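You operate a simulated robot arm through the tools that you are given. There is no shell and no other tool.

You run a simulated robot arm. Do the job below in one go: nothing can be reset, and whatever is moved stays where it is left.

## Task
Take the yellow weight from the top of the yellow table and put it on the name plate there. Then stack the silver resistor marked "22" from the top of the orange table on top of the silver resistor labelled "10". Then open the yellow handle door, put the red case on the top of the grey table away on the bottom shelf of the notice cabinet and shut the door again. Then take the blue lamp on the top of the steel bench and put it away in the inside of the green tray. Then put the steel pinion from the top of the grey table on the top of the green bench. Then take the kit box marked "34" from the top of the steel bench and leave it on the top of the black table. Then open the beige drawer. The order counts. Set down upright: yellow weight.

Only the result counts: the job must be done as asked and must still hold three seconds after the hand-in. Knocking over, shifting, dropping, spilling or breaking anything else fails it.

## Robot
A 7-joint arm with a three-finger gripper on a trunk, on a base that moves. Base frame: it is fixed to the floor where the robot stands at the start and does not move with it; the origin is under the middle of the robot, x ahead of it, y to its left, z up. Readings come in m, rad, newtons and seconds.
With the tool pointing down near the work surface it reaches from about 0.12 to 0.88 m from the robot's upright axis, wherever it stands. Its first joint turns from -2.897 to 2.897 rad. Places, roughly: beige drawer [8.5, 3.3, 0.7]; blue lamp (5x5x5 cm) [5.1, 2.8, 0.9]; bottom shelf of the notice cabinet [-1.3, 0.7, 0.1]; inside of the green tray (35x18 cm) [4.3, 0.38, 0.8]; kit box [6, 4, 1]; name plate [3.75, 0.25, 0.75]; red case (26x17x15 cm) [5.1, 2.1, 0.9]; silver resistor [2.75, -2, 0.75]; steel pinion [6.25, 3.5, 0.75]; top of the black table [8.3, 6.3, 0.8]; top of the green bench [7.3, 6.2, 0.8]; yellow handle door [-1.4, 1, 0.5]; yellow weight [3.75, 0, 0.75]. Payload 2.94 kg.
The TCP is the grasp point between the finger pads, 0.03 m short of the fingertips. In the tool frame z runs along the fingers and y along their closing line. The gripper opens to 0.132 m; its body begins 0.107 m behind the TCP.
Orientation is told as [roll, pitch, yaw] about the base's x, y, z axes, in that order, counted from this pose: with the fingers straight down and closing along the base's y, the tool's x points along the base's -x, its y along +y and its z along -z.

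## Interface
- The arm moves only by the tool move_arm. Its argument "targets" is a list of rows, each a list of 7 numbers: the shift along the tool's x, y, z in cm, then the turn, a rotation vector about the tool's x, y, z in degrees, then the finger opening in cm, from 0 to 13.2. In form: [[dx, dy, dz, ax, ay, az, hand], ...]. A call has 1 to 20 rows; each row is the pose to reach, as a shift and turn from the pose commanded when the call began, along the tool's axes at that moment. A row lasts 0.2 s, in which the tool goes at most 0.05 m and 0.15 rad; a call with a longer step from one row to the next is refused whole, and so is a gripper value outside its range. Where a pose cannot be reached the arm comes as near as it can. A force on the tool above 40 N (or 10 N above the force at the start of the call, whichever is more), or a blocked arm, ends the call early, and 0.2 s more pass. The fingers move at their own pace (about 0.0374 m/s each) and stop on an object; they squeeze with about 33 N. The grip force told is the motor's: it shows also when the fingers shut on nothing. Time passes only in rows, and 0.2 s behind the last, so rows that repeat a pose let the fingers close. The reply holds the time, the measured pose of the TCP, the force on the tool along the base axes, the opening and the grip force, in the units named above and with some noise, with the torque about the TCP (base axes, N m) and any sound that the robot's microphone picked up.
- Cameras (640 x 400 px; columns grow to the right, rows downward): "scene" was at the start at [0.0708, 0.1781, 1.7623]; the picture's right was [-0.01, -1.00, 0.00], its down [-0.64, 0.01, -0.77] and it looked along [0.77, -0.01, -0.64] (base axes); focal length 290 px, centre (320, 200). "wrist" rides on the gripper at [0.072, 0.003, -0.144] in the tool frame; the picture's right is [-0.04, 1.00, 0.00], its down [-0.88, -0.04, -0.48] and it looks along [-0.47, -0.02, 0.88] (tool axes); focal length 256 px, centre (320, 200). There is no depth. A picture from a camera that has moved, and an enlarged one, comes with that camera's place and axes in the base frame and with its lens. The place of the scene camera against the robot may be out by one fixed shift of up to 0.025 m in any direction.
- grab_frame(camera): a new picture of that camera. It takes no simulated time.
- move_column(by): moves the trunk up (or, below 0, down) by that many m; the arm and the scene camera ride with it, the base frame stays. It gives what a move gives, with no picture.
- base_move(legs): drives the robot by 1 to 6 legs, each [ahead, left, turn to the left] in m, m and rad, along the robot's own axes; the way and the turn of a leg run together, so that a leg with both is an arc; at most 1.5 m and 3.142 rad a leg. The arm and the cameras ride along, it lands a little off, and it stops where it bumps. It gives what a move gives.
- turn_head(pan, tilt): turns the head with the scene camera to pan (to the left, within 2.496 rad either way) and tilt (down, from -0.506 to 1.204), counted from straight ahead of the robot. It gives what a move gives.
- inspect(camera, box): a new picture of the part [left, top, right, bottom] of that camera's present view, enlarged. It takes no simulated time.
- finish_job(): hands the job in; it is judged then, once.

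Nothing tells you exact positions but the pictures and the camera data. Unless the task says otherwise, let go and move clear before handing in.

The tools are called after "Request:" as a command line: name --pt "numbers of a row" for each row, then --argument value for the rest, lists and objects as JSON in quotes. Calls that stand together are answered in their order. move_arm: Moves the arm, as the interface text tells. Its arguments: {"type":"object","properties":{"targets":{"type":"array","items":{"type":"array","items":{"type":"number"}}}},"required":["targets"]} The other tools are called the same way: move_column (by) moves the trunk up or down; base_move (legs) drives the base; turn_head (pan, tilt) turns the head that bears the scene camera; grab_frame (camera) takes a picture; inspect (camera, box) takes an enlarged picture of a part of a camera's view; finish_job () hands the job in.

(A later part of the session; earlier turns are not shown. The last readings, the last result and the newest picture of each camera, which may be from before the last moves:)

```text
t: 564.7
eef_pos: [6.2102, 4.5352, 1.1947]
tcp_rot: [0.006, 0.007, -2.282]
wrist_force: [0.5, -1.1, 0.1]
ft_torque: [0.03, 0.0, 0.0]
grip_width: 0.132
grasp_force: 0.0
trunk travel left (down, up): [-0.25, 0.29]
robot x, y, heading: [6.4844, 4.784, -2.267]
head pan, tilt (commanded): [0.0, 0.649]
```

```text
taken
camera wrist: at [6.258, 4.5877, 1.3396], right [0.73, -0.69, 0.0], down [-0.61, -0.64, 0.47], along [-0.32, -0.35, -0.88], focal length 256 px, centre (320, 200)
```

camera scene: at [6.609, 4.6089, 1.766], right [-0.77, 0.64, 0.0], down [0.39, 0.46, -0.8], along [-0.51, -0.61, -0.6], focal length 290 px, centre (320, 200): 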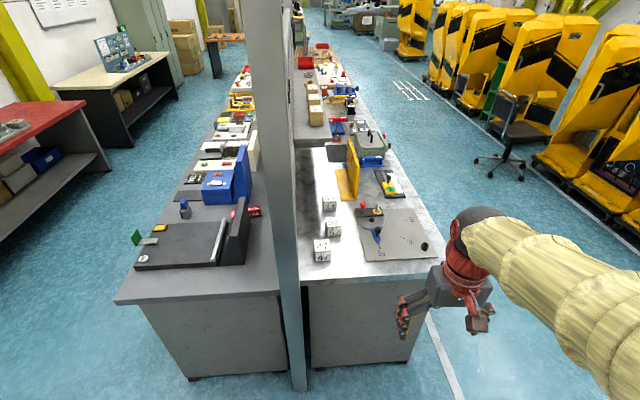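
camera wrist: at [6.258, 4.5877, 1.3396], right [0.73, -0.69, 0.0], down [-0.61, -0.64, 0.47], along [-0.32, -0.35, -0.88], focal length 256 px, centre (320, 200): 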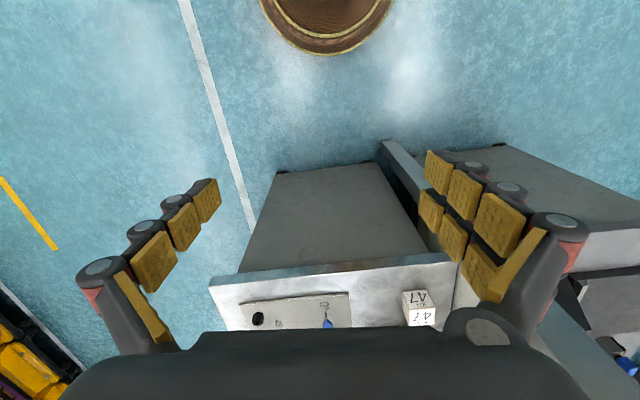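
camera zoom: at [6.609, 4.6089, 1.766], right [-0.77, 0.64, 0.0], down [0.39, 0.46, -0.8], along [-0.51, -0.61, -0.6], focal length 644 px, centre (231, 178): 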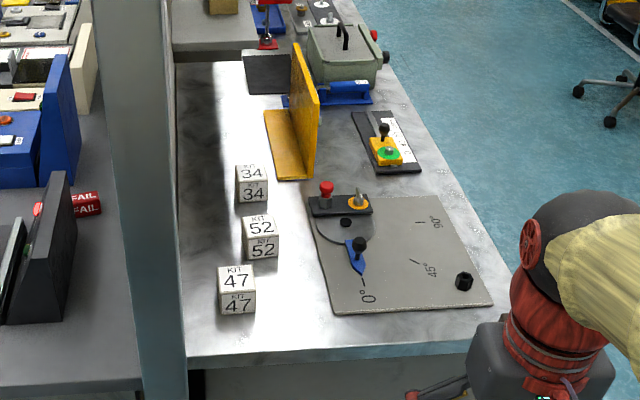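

Kit box "34" is the furthest of three, about (5.84, 3.76), under the end of the wall shelf, so I'll tilt the tool again. Moving straight ahead to the bench end.

Request:
base_move --legs '[[0.4, 0, 0]]'

Request:
turn_head --pan 0.0 --tilt 0.75

Request:
grab_frame --camera "scene"

Request:
grab_frame --camera "wrist"

Request:
inspect --camera "scene" --box '[260, 80, 420, 260]'

```text
t: 567.2
eef_pos: [5.9585, 4.2292, 1.195]
tcp_rot: [0.006, 0.009, -2.279]
wrist_force: [0.7, -0.2, -0.1]
ft_torque: [0.03, -0.05, 0.02]
grip_width: 0.1319
grasp_force: 0.0
trunk travel left (down, up): [-0.25, 0.29]
robot x, y, heading: [6.2318, 4.4823, -2.26]
head pan, tilt (commanded): [0.0, 0.649]
```

```text
t: 567.9
eef_pos: [5.9589, 4.2297, 1.1941]
tcp_rot: [0.005, 0.006, -2.276]
wrist_force: [-0.5, -0.1, -0.8]
ft_torque: [-0.03, 0.01, 0.03]
grip_width: 0.1319
grasp_force: 0.0
trunk travel left (down, up): [-0.25, 0.29]
robot x, y, heading: [6.2323, 4.4832, -2.261]
head pan, tilt (commanded): [0.0, 0.75]
```

```text
taken
camera scene: at [6.3601, 4.3099, 1.7574], right [-0.77, 0.64, 0.0], down [0.43, 0.53, -0.73], along [-0.47, -0.56, -0.68], focal length 290 px, centre (320, 200)
```

scene: 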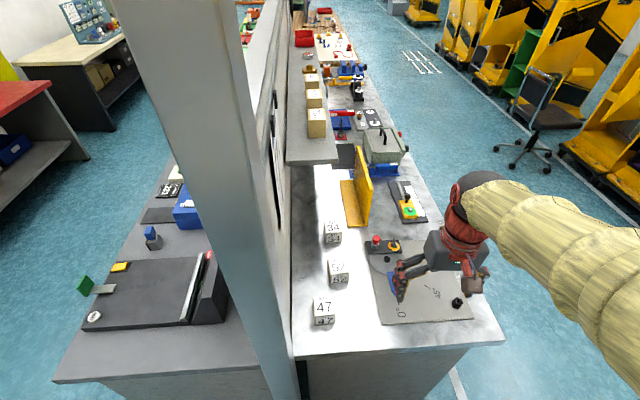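

```text
taken
camera wrist: at [6.0069, 4.2836, 1.3396], right [0.73, -0.68, 0.0], down [-0.6, -0.64, 0.47], along [-0.32, -0.35, -0.88], focal length 256 px, centre (320, 200)
```

wrist: 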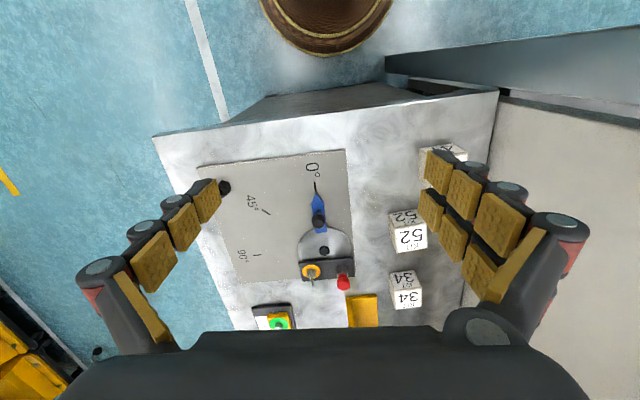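

```text
2.22 times, centred on (340, 170) of scene
camera zoom: at [6.3601, 4.3099, 1.7574], right [-0.77, 0.64, 0.0], down [0.43, 0.53, -0.73], along [-0.47, -0.56, -0.68], focal length 644 px, centre (276, 267)
```

zoom: 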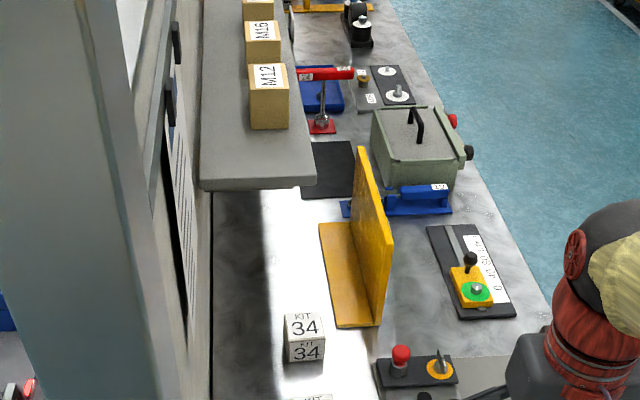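

Zooming on kit box "34" in the wrist view for its position and orientation.

Request:
inspect --camera "wrist" --box '[340, 240, 460, 330]'

```text
4.44 times, centred on (400, 285) of wrist
camera zoom: at [6.0069, 4.2836, 1.3396], right [0.73, -0.68, 0.0], down [-0.6, -0.64, 0.47], along [-0.32, -0.35, -0.88], focal length 1138 px, centre (-36, -178)
```

zoom: 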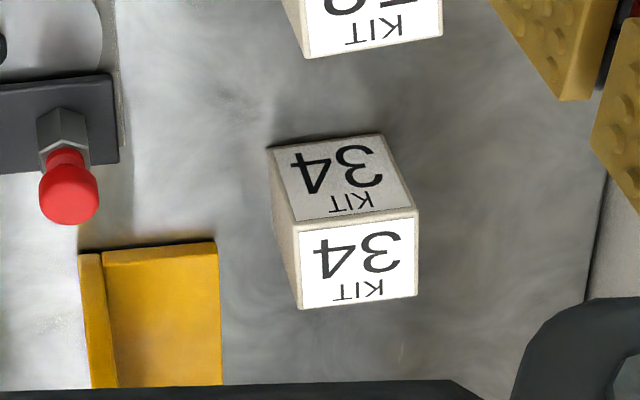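

Kit "34" is about 6.2 cm, centred (5.830, 3.792), turned about 9°. Tilting the tool and moving to the pre-grasp above it.

Request:
move_arm --pt "-4 0 0 0 -5 0 13.2" --pt "-8 0 0 0 -10 0 13.2" --pt "-12 0 0 0 -15 0 13.2" --pt "-15 0 0 0 -20 0 13.2" --pt "-15 0 0 0 -20 0 13.2"

Request:
move_arm --pt "-1.9 2.3 2.9 -0.4 0 -1.1 12" --pt "-3.8 4.7 5.9 -0.8 0 -2.1 11" --pt "-5.6 7 8.8 -1.2 0 -3.2 10" --pt "-7.5 9.3 11.7 -1.5 0 -4.2 9.5" --pt "-9.4 11.6 14.7 -1.9 0 -5.3 9.5" --pt "-11.3 14 17.6 -2.3 0 -6.3 9.5" --pt "-13.1 16.3 20.5 -2.7 0 -7.4 9.5" --pt "-15 18.6 23.4 -3.1 0 -8.5 9.5" --pt "-15 18.6 23.4 -3.1 0 -8.5 9.5"

Request:
grab_frame --camera "wrist"

Request:
grab_frame --camera "scene"

```text
t: 569.1
eef_pos: [5.8619, 4.1153, 1.192]
tcp_rot: [0.005, -0.344, -2.276]
wrist_force: [-0.5, 0.7, 0.0]
ft_torque: [0.02, -0.04, -0.03]
grip_width: 0.132
grasp_force: 0.0
trunk travel left (down, up): [-0.25, 0.29]
robot x, y, heading: [6.2312, 4.4839, -2.264]
head pan, tilt (commanded): [0.0, 0.75]
```

```text
t: 571.1
eef_pos: [5.861, 3.8263, 1.0217]
tcp_rot: [0.006, -0.344, -2.12]
wrist_force: [0.3, -0.6, 0.0]
ft_torque: [0.03, 0.02, 0.01]
grip_width: 0.0951
grasp_force: 0.0
trunk travel left (down, up): [-0.25, 0.29]
robot x, y, heading: [6.2305, 4.4844, -2.265]
head pan, tilt (commanded): [0.0, 0.75]
```

```text
taken
camera wrist: at [5.9232, 3.9255, 1.1341], right [0.83, -0.56, 0.02], down [-0.38, -0.55, 0.74], along [-0.4, -0.63, -0.67], focal length 256 px, centre (320, 200)
```

wrist: 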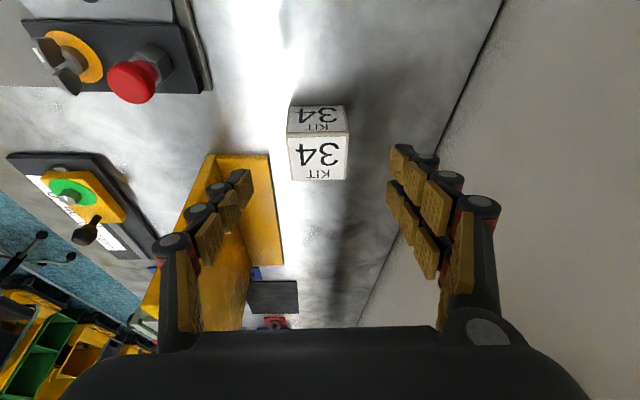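

```text
taken
camera scene: at [6.3602, 4.3094, 1.7573], right [-0.77, 0.64, 0.0], down [0.44, 0.53, -0.73], along [-0.47, -0.56, -0.68], focal length 290 px, centre (320, 200)
```

scene: 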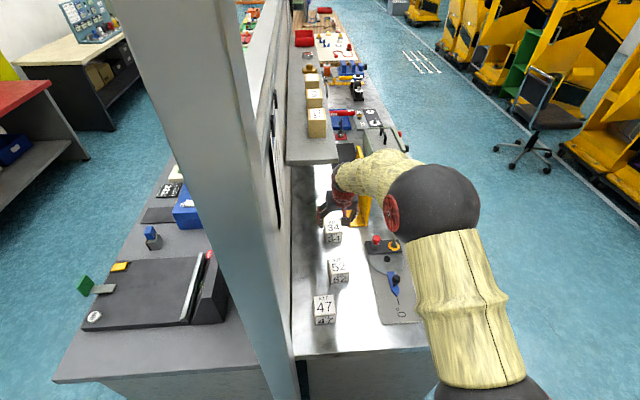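

Well aligned with the box. Advancing 9 cm along the tool axis, then checking before the last bit.

Request:
move_arm --pt "-0.4 -0.1 2.5 0 0 0 9.5" --pt "-0.8 -0.2 5 0 0 0 9.5" --pt "-1.2 -0.2 7.5 0 0 0 9.5" --pt "-1.2 -0.2 9 0 0 0 9.5" --pt "-1.2 -0.2 9 0 0 0 9.5"

Request:
grab_frame --camera "wrist"

Request:
inspect --camera "scene" --box '[280, 130, 420, 270]'

```text
t: 572.3
eef_pos: [5.8387, 3.7931, 0.944]
tcp_rot: [0.007, -0.344, -2.122]
wrist_force: [-0.6, 0.1, -0.7]
ft_torque: [0.01, 0.02, 0.01]
grip_width: 0.095
grasp_force: 0.0
trunk travel left (down, up): [-0.25, 0.29]
robot x, y, heading: [6.2338, 4.4844, -2.265]
head pan, tilt (commanded): [0.0, 0.75]
```

```text
taken
camera wrist: at [5.9014, 3.8922, 1.0559], right [0.83, -0.56, 0.02], down [-0.38, -0.55, 0.74], along [-0.4, -0.63, -0.67], focal length 256 px, centre (320, 200)
```

wrist: 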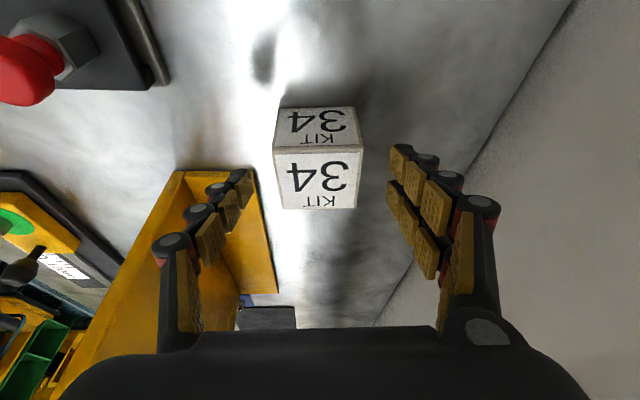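

```text
2.86 times, centred on (350, 200) of scene
camera zoom: at [6.3601, 4.3096, 1.7574], right [-0.77, 0.64, 0.0], down [0.44, 0.53, -0.73], along [-0.47, -0.56, -0.68], focal length 828 px, centre (234, 200)
```

zoom: 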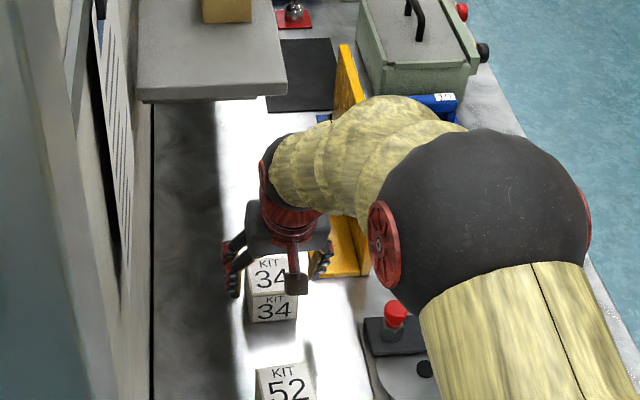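

The box top is at z ≈ 0.927. Final 3.3 cm, with a small correction, then closing.

Request:
move_arm --pt "0.4 0 1.2 0 0 0 9" --pt "0.7 0 2.3 0 0 0 8.5" --pt "0.7 0 3.3 0 0 0 8" --pt "0.7 0 3.3 0 0 0 6" --pt "0.7 0 3.3 0 0 0 4" --pt "0.7 0 3.3 0 0 0 3" --pt "0.7 0 3.3 0 0 0 3" --pt "0.7 0 3.3 0 0 0 3"

Request:
grab_frame --camera "wrist"

```text
t: 574.1
eef_pos: [5.8367, 3.7904, 0.9111]
tcp_rot: [0.005, -0.344, -2.121]
wrist_force: [-0.1, 0.6, 0.2]
ft_torque: [-0.03, -0.06, -0.02]
grip_width: 0.0656
grasp_force: 32.4
trunk travel left (down, up): [-0.25, 0.29]
robot x, y, heading: [6.2333, 4.4818, -2.265]
head pan, tilt (commanded): [0.0, 0.75]
```

```text
taken
camera wrist: at [5.8989, 3.8879, 1.0232], right [0.83, -0.56, 0.02], down [-0.38, -0.55, 0.74], along [-0.4, -0.63, -0.67], focal length 256 px, centre (320, 200)
```

wrist: 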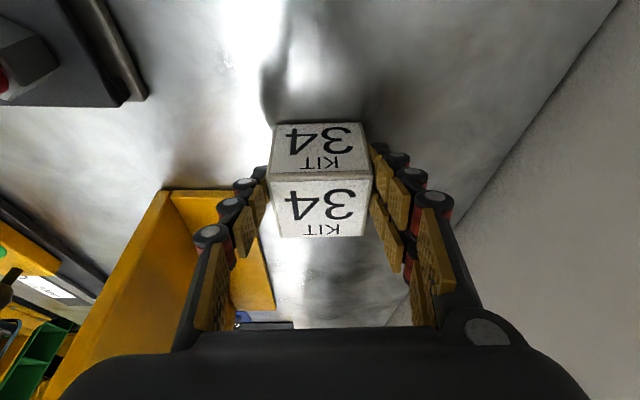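

Gripped at 6.6 cm. Drawing it up and back along the tool axis, clear of the shelf.

Request:
move_arm --pt "0 0 -1 0 0 0 3" --pt "0 0 -4 0 0 0 3" --pt "0 0 -8 0 0 0 3" --pt "0 0 -12 0 0 0 3" --pt "2.5 -1.5 -15 0 0 0 3" --pt "5 -3 -18 0 0 0 3" --pt "7.5 -4.5 -20.5 0 0 0 3" --pt "11 -6 -22.5 0 0 0 3" --pt "14.5 -7.5 -24.5 0 0 0 3" --pt "18 -9 -26.5 0 0 0 3" --pt "21.5 -10.5 -28.5 0 0 0 3" --pt "25 -12 -30.5 0 0 0 3" --pt "28 -13 -32 0 0 0 3"

Request:
grab_frame --camera "wrist"

Request:
grab_frame --camera "scene"

```text
t: 576.9
eef_pos: [5.9192, 4.1741, 1.116]
tcp_rot: [0.004, -0.344, -2.121]
wrist_force: [0.4, 0.8, -3.0]
ft_torque: [0.02, -0.03, -0.01]
grip_width: 0.0658
grasp_force: 33.1
trunk travel left (down, up): [-0.25, 0.29]
robot x, y, heading: [6.2313, 4.4817, -2.258]
head pan, tilt (commanded): [0.0, 0.75]
```

```text
taken
camera wrist: at [5.9815, 4.2738, 1.2277], right [0.83, -0.56, 0.02], down [-0.38, -0.55, 0.74], along [-0.4, -0.63, -0.67], focal length 256 px, centre (320, 200)
```

wrist: 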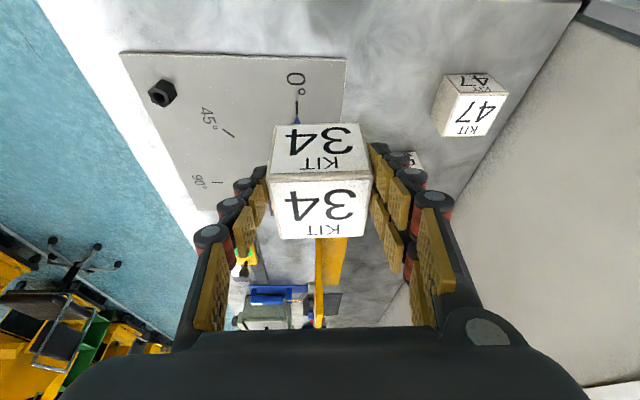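

```text
taken
camera scene: at [6.3606, 4.3104, 1.7574], right [-0.77, 0.64, 0.0], down [0.43, 0.53, -0.73], along [-0.47, -0.56, -0.68], focal length 290 px, centre (320, 200)
```

scene: 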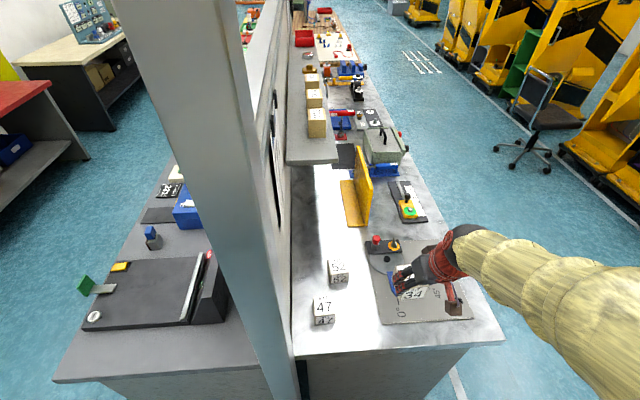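

Kit "34" is held and the others are untouched. Backing out, turning and driving round to the black table's aisle side.

Request:
base_move --legs '[[-0.35, 0, 0], [0, 0, 1.42], [1.2, 0, 0], [0, 0, 1.8], [1.17, -0.18, 0]]'

Request:
turn_head --pan 0.5 --tilt 0.5

Request:
grab_frame --camera "scene"

```text
t: 598.3
eef_pos: [8.3346, 5.0974, 1.1158]
tcp_rot: [0.006, -0.343, 1.132]
wrist_force: [-0.3, 0.5, -3.4]
ft_torque: [-0.05, 0.0, 0.0]
grip_width: 0.0655
grasp_force: 32.7
trunk travel left (down, up): [-0.25, 0.29]
robot x, y, heading: [8.0567, 4.7543, 0.988]
head pan, tilt (commanded): [0.0, 0.75]
```

```text
t: 599.2
eef_pos: [8.3328, 5.0983, 1.115]
tcp_rot: [0.006, -0.342, 1.132]
wrist_force: [-0.1, 0.3, -3.1]
ft_torque: [-0.08, 0.04, 0.01]
grip_width: 0.0655
grasp_force: 33.3
trunk travel left (down, up): [-0.25, 0.29]
robot x, y, heading: [8.0588, 4.7551, 0.992]
head pan, tilt (commanded): [0.499, 0.499]
```

```text
taken
camera scene: at [7.9038, 4.9136, 1.7793], right [1.0, -0.08, 0.0], down [-0.04, -0.48, -0.88], along [0.07, 0.87, -0.48], focal length 290 px, centre (320, 200)
```

scene: 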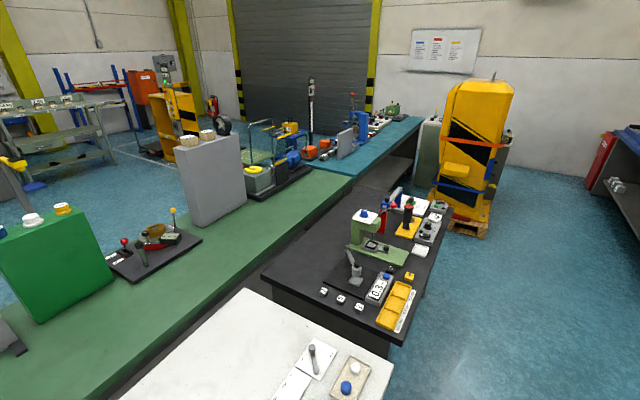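

The black table is ahead on the left, cluttered along its aisle edge but clear towards its far (green-bench) side. Moving alongside and facing it for a better look.

Request:
base_move --legs '[[0.75, -0.2, 0], [0, 0, 1.55]]'

Request:
turn_head --pan 0.15 --tilt 0.75

Request:
grab_frame --camera "scene"

Request:
grab_frame --camera "wrist"

```text
t: 607.2
eef_pos: [8.2954, 5.5603, 1.1145]
tcp_rot: [0.005, -0.343, 2.681]
wrist_force: [-0.3, -1.0, -3.3]
ft_torque: [-0.03, -0.04, 0.01]
grip_width: 0.0653
grasp_force: 33.6
trunk travel left (down, up): [-0.25, 0.29]
robot x, y, heading: [8.633, 5.2751, 2.539]
head pan, tilt (commanded): [0.499, 0.499]
```

```text
t: 608.0
eef_pos: [8.2962, 5.5605, 1.1151]
tcp_rot: [0.006, -0.345, 2.681]
wrist_force: [0.7, -0.6, -2.8]
ft_torque: [-0.05, -0.04, 0.05]
grip_width: 0.0655
grasp_force: 32.7
trunk travel left (down, up): [-0.25, 0.29]
robot x, y, heading: [8.633, 5.2778, 2.538]
head pan, tilt (commanded): [0.15, 0.75]
```

```text
taken
camera scene: at [8.4888, 5.1277, 1.7574], right [0.44, 0.9, 0.0], down [0.61, -0.3, -0.73], along [-0.66, 0.32, -0.68], focal length 290 px, centre (320, 200)
```

scene: 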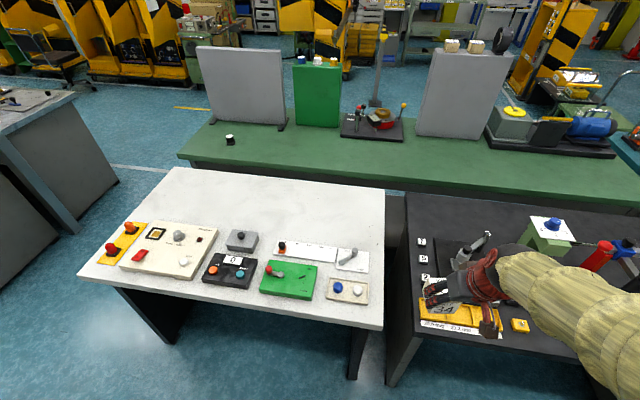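

```text
taken
camera wrist: at [8.3983, 5.5081, 1.2274], right [-0.48, -0.88, 0.02], down [-0.58, 0.33, 0.74], along [-0.66, 0.34, -0.67], focal length 256 px, centre (320, 200)
```

wrist: 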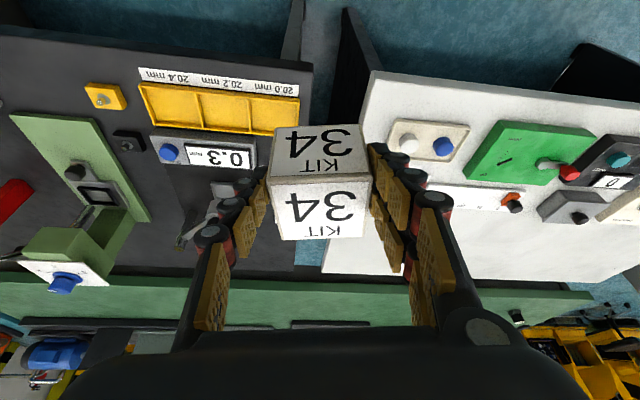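

The black table's back-left area looks clear. Shifting along so I can see the whole top.

Request:
base_move --legs '[[0, -0.45, 0]]'

Request:
grab_frame --camera "scene"

Request:
grab_frame --camera "wrist"

```text
t: 610.7
eef_pos: [8.5516, 5.9334, 1.1158]
tcp_rot: [0.006, -0.344, 2.681]
wrist_force: [0.1, -0.4, -3.7]
ft_torque: [-0.05, -0.01, 0.01]
grip_width: 0.0654
grasp_force: 32.7
trunk travel left (down, up): [-0.25, 0.29]
robot x, y, heading: [8.8869, 5.6502, 2.537]
head pan, tilt (commanded): [0.15, 0.75]
```

```text
taken
camera scene: at [8.7453, 5.5007, 1.7574], right [0.44, 0.9, 0.0], down [0.61, -0.3, -0.73], along [-0.66, 0.32, -0.68], focal length 290 px, centre (320, 200)
```

scene: 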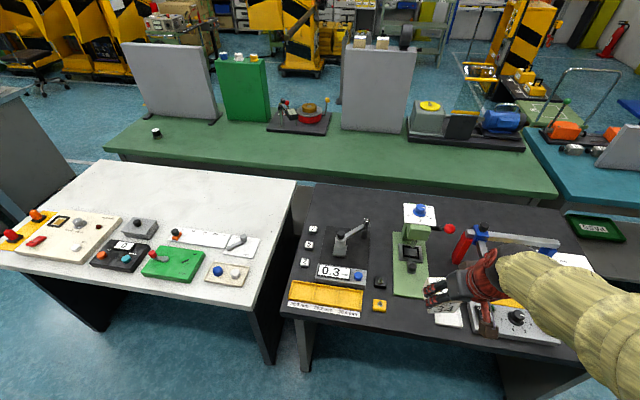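

```text
taken
camera wrist: at [8.6544, 5.8809, 1.2274], right [-0.48, -0.88, 0.02], down [-0.58, 0.33, 0.74], along [-0.66, 0.34, -0.67], focal length 256 px, centre (320, 200)
```

wrist: 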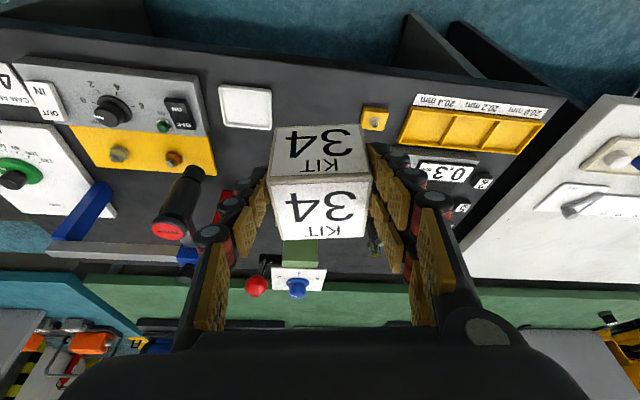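

Zooming on the black table to choose a clear spot for the box.

Request:
inspect --camera "scene" --box '[280, 180, 480, 350]'

```text
2.35 times, centred on (380, 265) of scene
camera zoom: at [8.7453, 5.5007, 1.7574], right [0.44, 0.9, 0.0], down [0.61, -0.3, -0.73], along [-0.66, 0.32, -0.68], focal length 682 px, centre (179, 47)
```

zoom: 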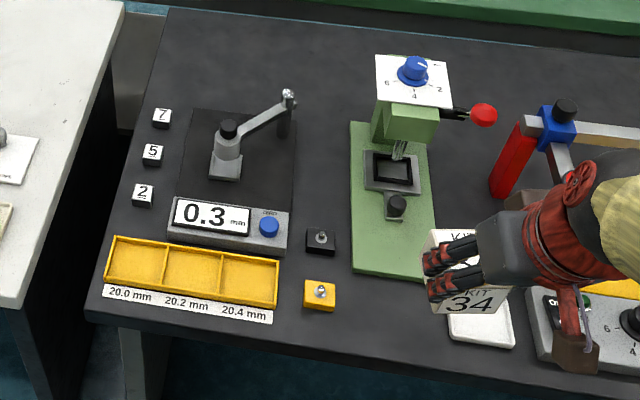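

There's a free patch in front of the green press, between the small yellow block and the white card, near (8.47, 5.98). I'll move the box over it, squaring it to the table.

Request:
move_arm --pt "-0.7 -0.2 3 0.6 0 1.7 3" --pt "-1.4 -0.4 6 1.2 0 3.4 3" --pt "-2.1 -0.5 9 1.8 0 5 3" --pt "-2.8 -0.7 12 2.4 0 6.7 3" --pt "-3.2 -0.8 15 3 0 8.4 3" --pt "-3.5 -0.9 17.9 3 0 8.4 3" --pt "-3.5 -0.9 17.9 3 0 8.4 3"

Request:
grab_frame --camera "wrist"

Request:
inspect --camera "scene" --box '[340, 220, 480, 350]'

```text
t: 612.3
eef_pos: [8.4704, 5.9825, 0.9583]
tcp_rot: [0.006, -0.341, 2.524]
wrist_force: [-0.2, 1.1, -3.1]
ft_torque: [-0.05, -0.07, 0.0]
grip_width: 0.0655
grasp_force: 33.0
trunk travel left (down, up): [-0.25, 0.29]
robot x, y, heading: [8.8867, 5.6439, 2.539]
head pan, tilt (commanded): [0.15, 0.75]
```

```text
taken
camera wrist: at [8.5634, 5.9141, 1.0706], right [-0.61, -0.79, 0.02], down [-0.52, 0.42, 0.74], along [-0.6, 0.44, -0.67], focal length 256 px, centre (320, 200)
```

wrist: 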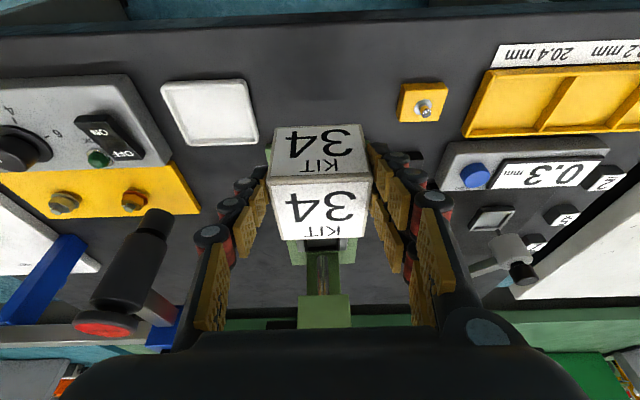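

```text
3.08 times, centred on (410, 285) of scene
camera zoom: at [8.7447, 5.5006, 1.7574], right [0.44, 0.9, 0.0], down [0.61, -0.3, -0.73], along [-0.66, 0.32, -0.68], focal length 891 px, centre (43, -62)
```

zoom: 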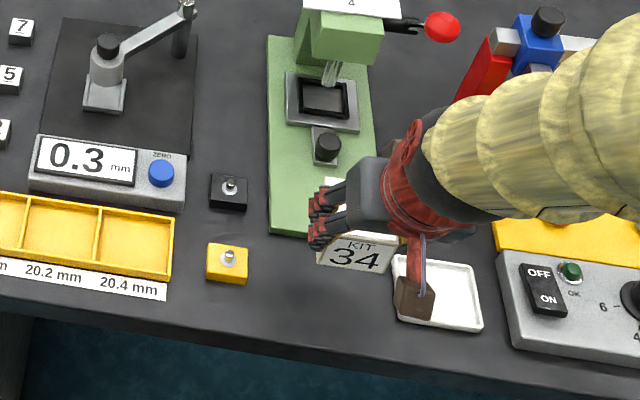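

Spot is clear on all sides (3 cm to the press, 3 cm to the edge). Lowering vertically in stages.

Request:
move_arm --pt "0.7 0 1.9 0 0 0 3" --pt "1.4 0 3.8 0 0 0 3" --pt "1.9 0 5.2 0 0 0 3" --pt "1.9 0 5.2 0 0 0 3"

Request:
move_arm --pt "0.2 0 0.5 0 0 0 3" --pt "0.35 0 0.95 0 0 0 3"

Request:
inspect --camera "scene" --box '[340, 220, 480, 350]'

```text
t: 613.3
eef_pos: [8.4717, 5.9811, 0.9035]
tcp_rot: [0.004, -0.343, 2.524]
wrist_force: [0.0, 0.5, -3.9]
ft_torque: [-0.07, -0.05, -0.03]
grip_width: 0.0653
grasp_force: 32.8
trunk travel left (down, up): [-0.25, 0.29]
robot x, y, heading: [8.8837, 5.6495, 2.535]
head pan, tilt (commanded): [0.15, 0.75]
```

```text
t: 613.9
eef_pos: [8.4729, 5.9806, 0.8925]
tcp_rot: [0.006, -0.343, 2.527]
wrist_force: [-0.1, 0.3, -2.7]
ft_torque: [-0.08, -0.08, 0.01]
grip_width: 0.0654
grasp_force: 32.9
trunk travel left (down, up): [-0.25, 0.29]
robot x, y, heading: [8.888, 5.6464, 2.538]
head pan, tilt (commanded): [0.15, 0.75]
```

```text
3.08 times, centred on (410, 285) of scene
camera zoom: at [8.7449, 5.5006, 1.7573], right [0.44, 0.9, 0.0], down [0.61, -0.3, -0.73], along [-0.66, 0.32, -0.68], focal length 891 px, centre (43, -62)
```

zoom: 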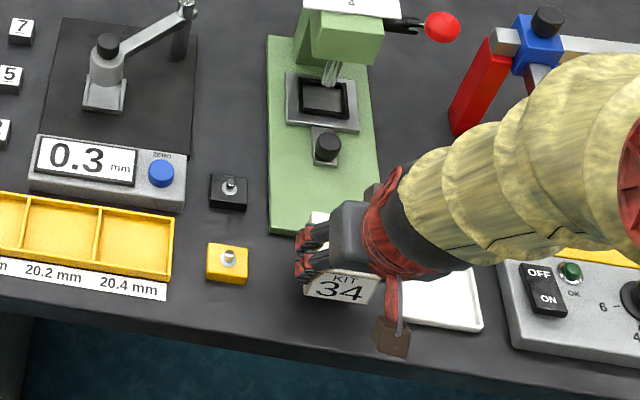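

Request:
move_arm --pt "0.2 0 0.5 0 0 0 3" --pt "0.35 0 0.95 0 0 0 3"

Request:
move_arm --pt "0.15 0 0.4 0 0 0 3" --pt "0.25 0 0.7 0 0 0 3"

```text
t: 614.5
eef_pos: [8.4722, 5.9807, 0.8825]
tcp_rot: [0.006, -0.345, 2.525]
wrist_force: [-0.4, 0.1, -3.1]
ft_torque: [-0.05, -0.07, 0.01]
grip_width: 0.0654
grasp_force: 32.6
trunk travel left (down, up): [-0.25, 0.29]
robot x, y, heading: [8.8909, 5.65, 2.54]
head pan, tilt (commanded): [0.15, 0.75]
```

```text
t: 615.1
eef_pos: [8.4714, 5.9802, 0.8762]
tcp_rot: [0.007, -0.343, 2.525]
wrist_force: [1.1, 1.6, -3.4]
ft_torque: [-0.04, -0.01, 0.0]
grip_width: 0.0655
grasp_force: 33.1
trunk travel left (down, up): [-0.25, 0.29]
robot x, y, heading: [8.889, 5.6508, 2.542]
head pan, tilt (commanded): [0.15, 0.75]
```

Request:
move_arm --pt "0.1 0 0.25 0 0 0 3" --pt "0.17 0 0.47 0 0 0 3"

Request:
grab_frame --camera "wrist"

```text
t: 615.7
eef_pos: [8.4714, 5.9807, 0.8695]
tcp_rot: [0.004, -0.343, 2.525]
wrist_force: [0.4, 0.2, -3.2]
ft_torque: [-0.02, -0.05, 0.0]
grip_width: 0.0653
grasp_force: 33.1
trunk travel left (down, up): [-0.25, 0.29]
robot x, y, heading: [8.8893, 5.651, 2.537]
head pan, tilt (commanded): [0.15, 0.75]
```

```text
taken
camera wrist: at [8.5646, 5.9133, 0.9824], right [-0.61, -0.79, 0.02], down [-0.52, 0.42, 0.74], along [-0.6, 0.44, -0.67], focal length 256 px, centre (320, 200)
```

wrist: 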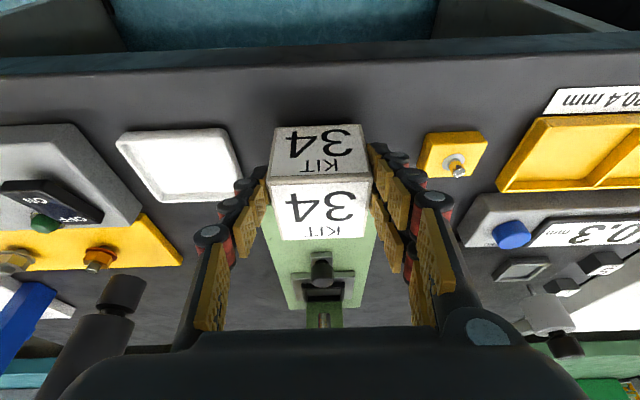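

Request:
move_arm --pt "0.1 0 0.25 0 0 0 3" --pt "0.17 0 0.47 0 0 0 3"

Request:
move_arm --pt "0.1 0 0.25 0 0 0 3" --pt "0.17 0 0.47 0 0 0 3"

```text
t: 616.3
eef_pos: [8.4712, 5.9805, 0.8657]
tcp_rot: [0.006, -0.342, 2.525]
wrist_force: [-1.5, -0.7, -2.5]
ft_torque: [-0.04, -0.05, -0.05]
grip_width: 0.0653
grasp_force: 33.4
trunk travel left (down, up): [-0.25, 0.29]
robot x, y, heading: [8.8884, 5.6498, 2.542]
head pan, tilt (commanded): [0.15, 0.75]
```

```text
t: 616.9
eef_pos: [8.4702, 5.9825, 0.8608]
tcp_rot: [0.005, -0.344, 2.527]
wrist_force: [-0.2, 0.0, 0.4]
ft_torque: [-0.05, 0.15, 0.04]
grip_width: 0.0654
grasp_force: 32.7
trunk travel left (down, up): [-0.25, 0.29]
robot x, y, heading: [8.8849, 5.6466, 2.537]
head pan, tilt (commanded): [0.15, 0.75]
```

Contact is beginning (force −3 → +0.4 N). A touch more, then release to 8 cm opening and rise.

Request:
move_arm --pt "0.05 0 0.15 0 0 0 3" --pt "0.07 0 0.2 0 0 0 3"

Request:
move_arm --pt "0 0 0 0 0 0 6.6" --pt "0 0 0 0 0 0 7.4" --pt "0 0 0 0 0 0 8" --pt "0 0 0 0 0 0 8" --pt "0 0 -1.5 0 0 0 8" --pt "0 0 -3.5 0 0 0 8" --pt "0 0 -7 0 0 0 8" --pt "0 0 -11 0 0 0 8" --pt "0 0 -15 0 0 0 8"

Request:
grab_frame --camera "wrist"

Request:
inspect --camera "scene" --box '[340, 220, 480, 350]'

```text
t: 617.5
eef_pos: [8.4724, 5.9813, 0.8612]
tcp_rot: [0.005, -0.347, 2.526]
wrist_force: [3.6, -1.4, 24.0]
ft_torque: [-0.25, -0.11, -0.11]
grip_width: 0.0652
grasp_force: 33.1
trunk travel left (down, up): [-0.25, 0.29]
robot x, y, heading: [8.889, 5.6475, 2.54]
head pan, tilt (commanded): [0.15, 0.75]
```

```text
t: 619.5
eef_pos: [8.5129, 5.9521, 1.0018]
tcp_rot: [0.006, -0.343, 2.524]
wrist_force: [0.8, 0.0, -0.6]
ft_torque: [0.0, 0.01, 0.0]
grip_width: 0.0803
grasp_force: 0.1
trunk travel left (down, up): [-0.25, 0.29]
robot x, y, heading: [8.8868, 5.6469, 2.541]
head pan, tilt (commanded): [0.15, 0.75]
```

```text
taken
camera wrist: at [8.6063, 5.8841, 1.1134], right [-0.61, -0.79, 0.02], down [-0.52, 0.42, 0.74], along [-0.6, 0.44, -0.67], focal length 256 px, centre (320, 200)
```

wrist: 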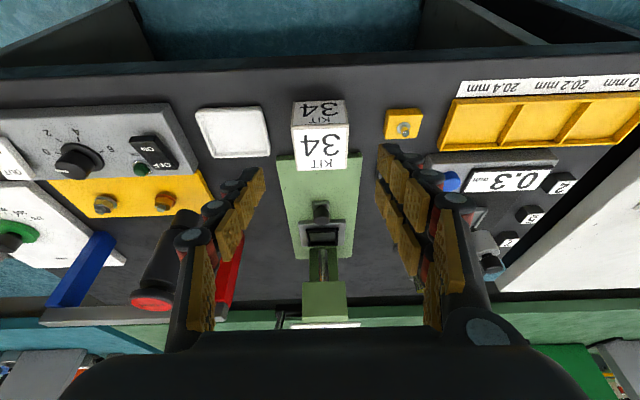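

```text
3.08 times, centred on (410, 285) of scene
camera zoom: at [8.7456, 5.5, 1.7574], right [0.44, 0.9, 0.0], down [0.61, -0.3, -0.73], along [-0.66, 0.32, -0.68], focal length 891 px, centre (43, -62)
```

zoom: 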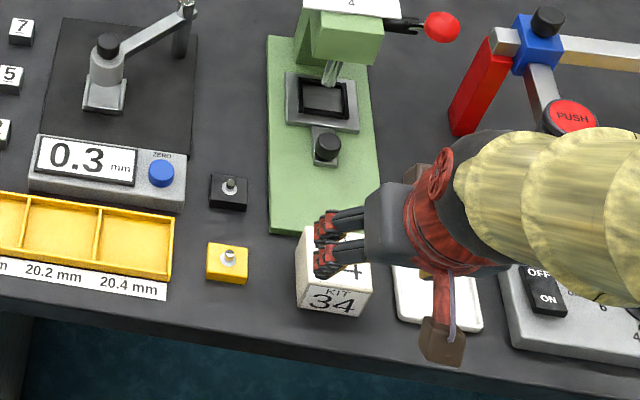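

Kit box "34" stands on the black table with nothing disturbed. Retracting to the carrying pose; last comes the beige drawer.

Request:
move_arm --pt "0.6 -0.3 -3 0 2.5 0 9" --pt "1.2 -0.5 -6 0 5 0 10" --pt "1.9 -0.8 -9 0 8 0 12" --pt "2.5 -1 -12 0 11 0 13.2" --pt "3.1 -1.3 -15 0 14 0 13.2" --pt "3.8 -1.6 -18 0 17 0 13.2" --pt "4.7 -2 -22.2 0 20 0 13.2" --pt "4.7 -2 -22.2 0 20 0 13.2"

Request:
inspect --camera "scene" --box '[280, 180, 520, 350]'

Request:
turn_head --pan 2.3 --tilt 0.5

Request:
grab_frame --camera "scene"

```text
t: 621.3
eef_pos: [8.624, 5.9003, 1.1935]
tcp_rot: [0.005, 0.007, 2.528]
wrist_force: [-0.1, 0.2, 0.4]
ft_torque: [0.01, 0.0, -0.01]
grip_width: 0.1321
grasp_force: 0.1
trunk travel left (down, up): [-0.25, 0.29]
robot x, y, heading: [8.8902, 5.6483, 2.545]
head pan, tilt (commanded): [0.15, 0.75]
```

```text
2.35 times, centred on (400, 265) of scene
camera zoom: at [8.7454, 5.5002, 1.7573], right [0.44, 0.9, 0.0], down [0.61, -0.3, -0.73], along [-0.66, 0.32, -0.68], focal length 682 px, centre (132, 47)
```

zoom: 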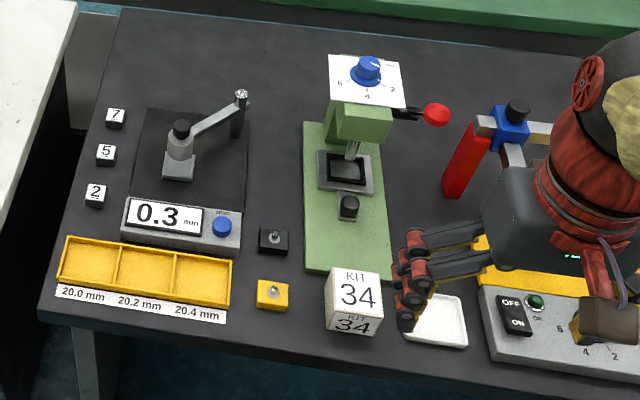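

```text
t: 623.4
eef_pos: [8.6232, 5.901, 1.1943]
tcp_rot: [0.005, 0.007, 2.529]
wrist_force: [-0.7, 0.2, 0.0]
ft_torque: [0.0, 0.0, -0.04]
grip_width: 0.1318
grasp_force: 0.1
trunk travel left (down, up): [-0.25, 0.29]
robot x, y, heading: [8.8904, 5.6511, 2.54]
head pan, tilt (commanded): [2.3, 0.499]
```

```text
taken
camera scene: at [8.8314, 5.3739, 1.7793], right [-0.99, -0.13, 0.0], down [-0.06, 0.47, -0.88], along [0.11, -0.87, -0.48], focal length 290 px, centre (320, 200)
```

scene: 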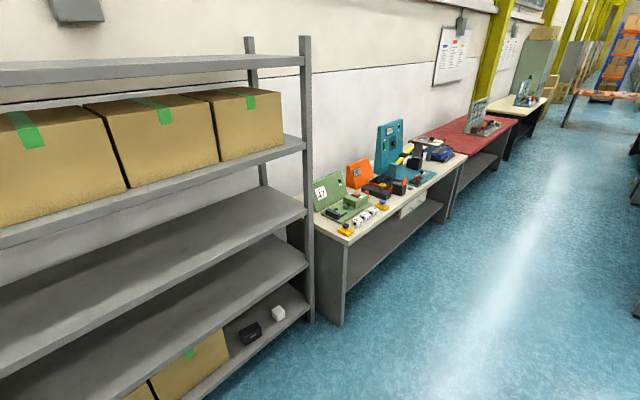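

Everything on the black table looks in order. Driving back down the aisle to face the beige table with the drawer.

Request:
base_move --legs '[[0, 1.1, 0], [0, 0.9, 0], [0, 0, -3.14]]'

Request:
turn_head --pan 0.0 --tilt 0.7

Request:
grab_frame --camera "scene"

```text
t: 640.7
eef_pos: [8.0289, 3.733, 1.1928]
tcp_rot: [0.006, 0.007, -0.58]
wrist_force: [0.2, 0.8, -0.3]
ft_torque: [0.01, 0.01, -0.01]
grip_width: 0.1321
grasp_force: 0.0
trunk travel left (down, up): [-0.25, 0.29]
robot x, y, heading: [7.7556, 3.9765, -0.567]
head pan, tilt (commanded): [2.3, 0.499]
```

```text
t: 642.9
eef_pos: [8.0281, 3.7329, 1.1932]
tcp_rot: [0.005, 0.007, -0.583]
wrist_force: [0.1, -0.7, 0.2]
ft_torque: [0.0, -0.01, 0.03]
grip_width: 0.132
grasp_force: 0.0
trunk travel left (down, up): [-0.25, 0.29]
robot x, y, heading: [7.7513, 3.9747, -0.571]
head pan, tilt (commanded): [0.0, 0.7]
```

```text
taken
camera scene: at [7.9201, 4.0961, 1.7616], right [-0.54, -0.84, 0.0], down [-0.54, 0.35, -0.76], along [0.64, -0.41, -0.64], focal length 290 px, centre (320, 200)
```

scene: 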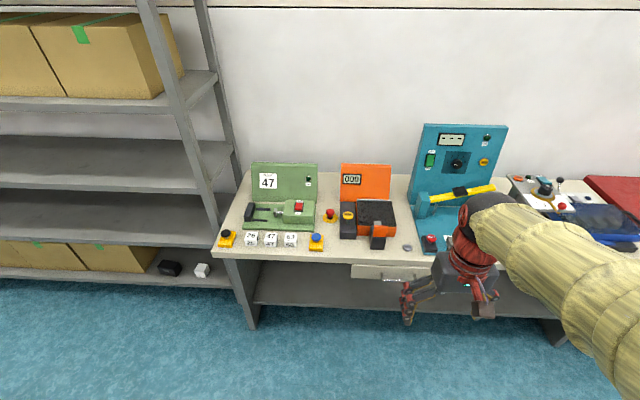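

The drawer is under the tabletop, partly behind my hand. Zooming in on it.

Request:
inspect --camera "scene" --box '[330, 230, 480, 330]'

Request:
grab_frame --camera "wrist"

```text
4.00 times, centred on (405, 280) of scene
camera zoom: at [7.9201, 4.0961, 1.7616], right [-0.54, -0.84, 0.0], down [-0.54, 0.35, -0.76], along [0.64, -0.41, -0.64], focal length 1159 px, centre (-20, -120)
```

zoom: 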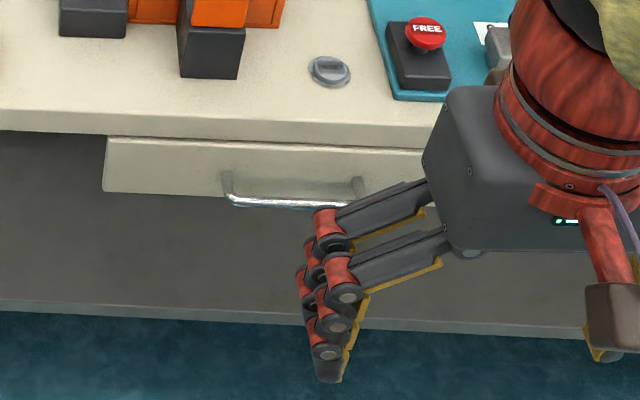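

```text
taken
camera wrist: at [7.9694, 3.7753, 1.3391], right [0.58, 0.81, 0.01], down [0.71, -0.52, 0.47], along [0.38, -0.27, -0.88], focal length 256 px, centre (320, 200)
```

wrist: 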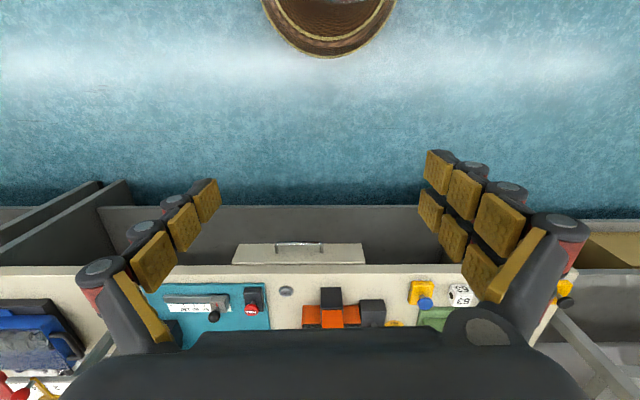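

The drawer has a horizontal chrome bar handle. Zooming the wrist view to measure it.

Request:
inspect --camera "wrist" --box '[220, 220, 380, 300]'

```text
4.00 times, centred on (300, 260) of wrist
camera zoom: at [7.9694, 3.7753, 1.3391], right [0.58, 0.81, 0.01], down [0.71, -0.52, 0.47], along [0.38, -0.27, -0.88], focal length 1024 px, centre (400, -40)
```

zoom: 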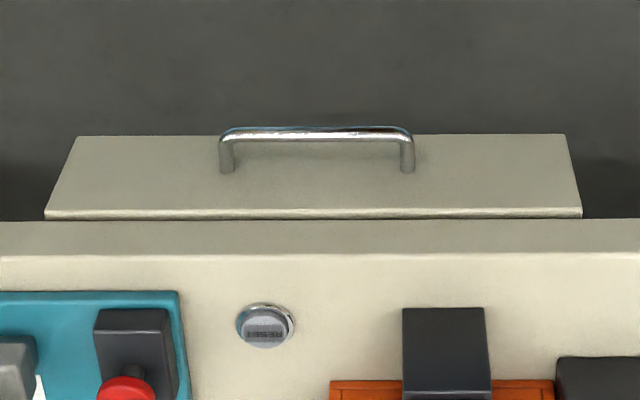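

Lowering the trunk 0.25 m both prepares for a low reach and gives a good parallax baseline on the handle.

Request:
move_column --by -0.25

Request:
grab_frame --camera "wrist"

Request:
inspect --camera "wrist" --box '[200, 240, 380, 340]'

```text
t: 645.4
eef_pos: [8.0282, 3.7339, 0.9436]
tcp_rot: [0.005, 0.006, -0.582]
wrist_force: [-0.1, -0.1, 0.5]
ft_torque: [-0.01, -0.03, -0.02]
grip_width: 0.1321
grasp_force: 0.1
trunk travel left (down, up): [0.0, 0.54]
robot x, y, heading: [7.7534, 3.9755, -0.563]
head pan, tilt (commanded): [0.0, 0.7]
```

```text
taken
camera wrist: at [7.9693, 3.7753, 1.0893], right [0.58, 0.81, 0.01], down [0.71, -0.52, 0.47], along [0.38, -0.27, -0.88], focal length 256 px, centre (320, 200)
```

wrist: 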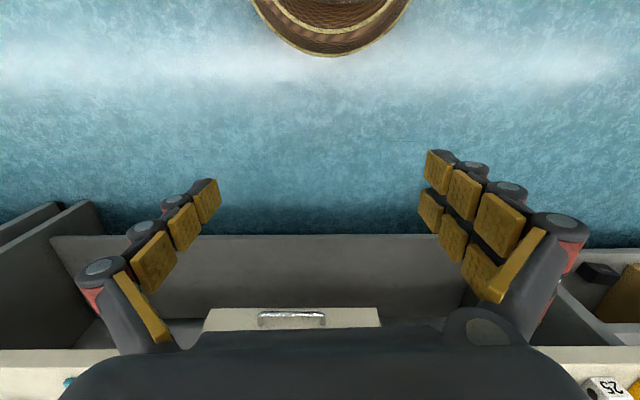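

```text
3.56 times, centred on (290, 290) of wrist
camera zoom: at [7.9693, 3.7753, 1.0893], right [0.58, 0.81, 0.01], down [0.71, -0.52, 0.47], along [0.38, -0.27, -0.88], focal length 910 px, centre (427, -120)
```

zoom: 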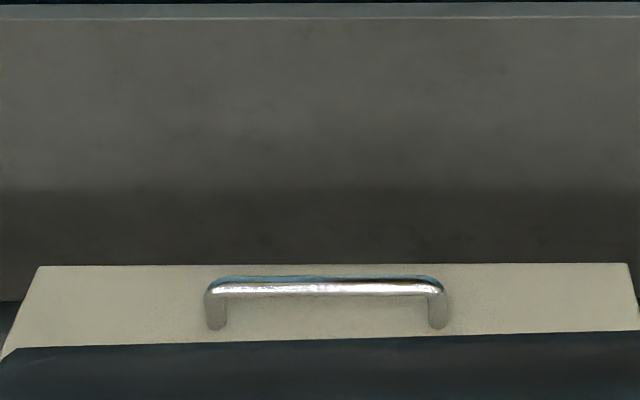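

Parallax gives the bar 3 cm in front of the drawer face, at z = 0.712, about 0.78 m ahead and 14 cm right. Turning the gripper 90° and then tipping it nearly horizontal in front of the handle.

Request:
move_arm --pt "-1.7 -0.8 0 0 0 -7.4 12" --pt "-3.4 -1.5 0 0 0 -14.7 10" --pt "-5 -2.3 0 0 0 -22 8" --pt "-6.7 -3 0 0 0 -29.4 6" --pt "-8.4 -3.8 0 0 0 -36.7 4" --pt "-10 -4.5 0 0 0 -44 4" --pt "-11.7 -5.3 0 0 0 -51.4 4" --pt "-13.4 -6 0 0 0 -58.7 4" --pt "-15 -6.8 0 0 0 -66 4" --pt "-16.7 -7.5 0 0 0 -73.4 4" --pt "-18.4 -8.3 0 0 0 -80.7 4" --pt "-20 -9 0 0 0 -88.1 4" --pt "-20 -9 0 0 0 -88.1 4"

Request:
move_arm --pt "0 -1.1 2.2 8.3 0 0 4" --pt "0 -2.2 4.4 16.7 0 0 4" --pt "0 -3.3 6.6 25 0 0 4" --pt "0 -4.4 8.8 33.3 0 0 4" --pt "0 -5.6 11 41.7 0 0 4" --pt "0 -6.7 13.2 50 0 0 4" --pt "0 -7.8 15.4 58.3 0 0 4" --pt "0 -8.9 17.6 66.7 0 0 4" --pt "0 -10 19.8 75 0 0 4" --pt "0 -10 19.8 75 0 0 4"

Request:
grab_frame --camera "wrist"

Request:
grab_frame --camera "scene"

```text
t: 648.2
eef_pos: [8.1482, 3.5482, 0.9416]
tcp_rot: [0.007, -0.006, 0.958]
wrist_force: [0.9, -0.2, 0.2]
ft_torque: [0.0, 0.0, 0.01]
grip_width: 0.04
grasp_force: 0.1
trunk travel left (down, up): [0.0, 0.54]
robot x, y, heading: [7.7549, 3.9794, -0.571]
head pan, tilt (commanded): [0.0, 0.7]
```

```text
t: 650.4
eef_pos: [8.2008, 3.5119, 0.8106]
tcp_rot: [-0.865, -0.005, 0.957]
wrist_force: [-0.4, 0.7, -0.2]
ft_torque: [0.0, 0.01, 0.01]
grip_width: 0.04
grasp_force: 0.0
out of reach, approached as far as the arm can: row 7, 8, 9, 10
trunk travel left (down, up): [0.0, 0.54]
robot x, y, heading: [7.7551, 3.9779, -0.571]
head pan, tilt (commanded): [0.0, 0.7]
```

```text
taken
camera wrist: at [8.0677, 3.5168, 0.9021], right [-0.5, 0.41, -0.76], down [0.23, 0.91, 0.34], along [0.83, 0.0, -0.55], focal length 256 px, centre (320, 200)
```

wrist: 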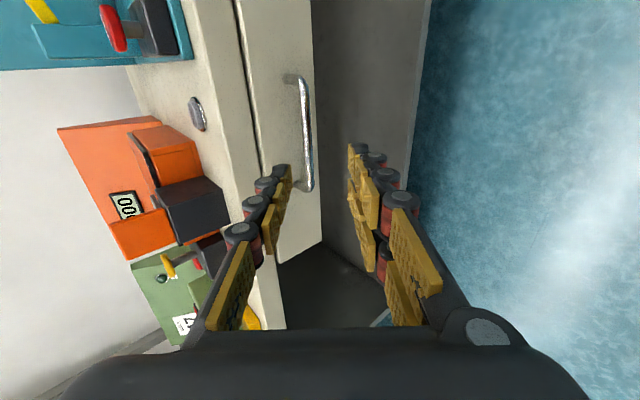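

```text
taken
camera scene: at [7.9201, 4.096, 1.5116], right [-0.54, -0.84, 0.0], down [-0.54, 0.35, -0.76], along [0.64, -0.41, -0.64], focal length 290 px, centre (320, 200)
```

scene: 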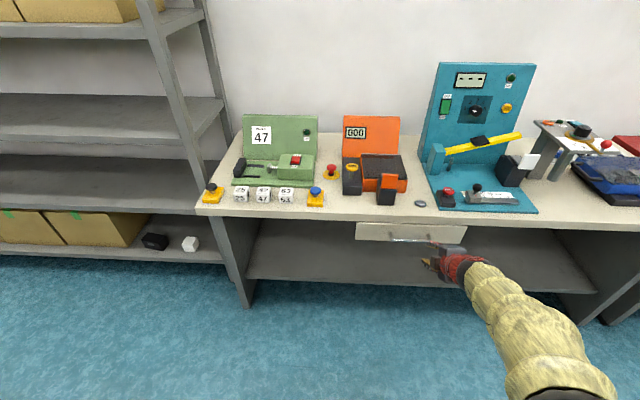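

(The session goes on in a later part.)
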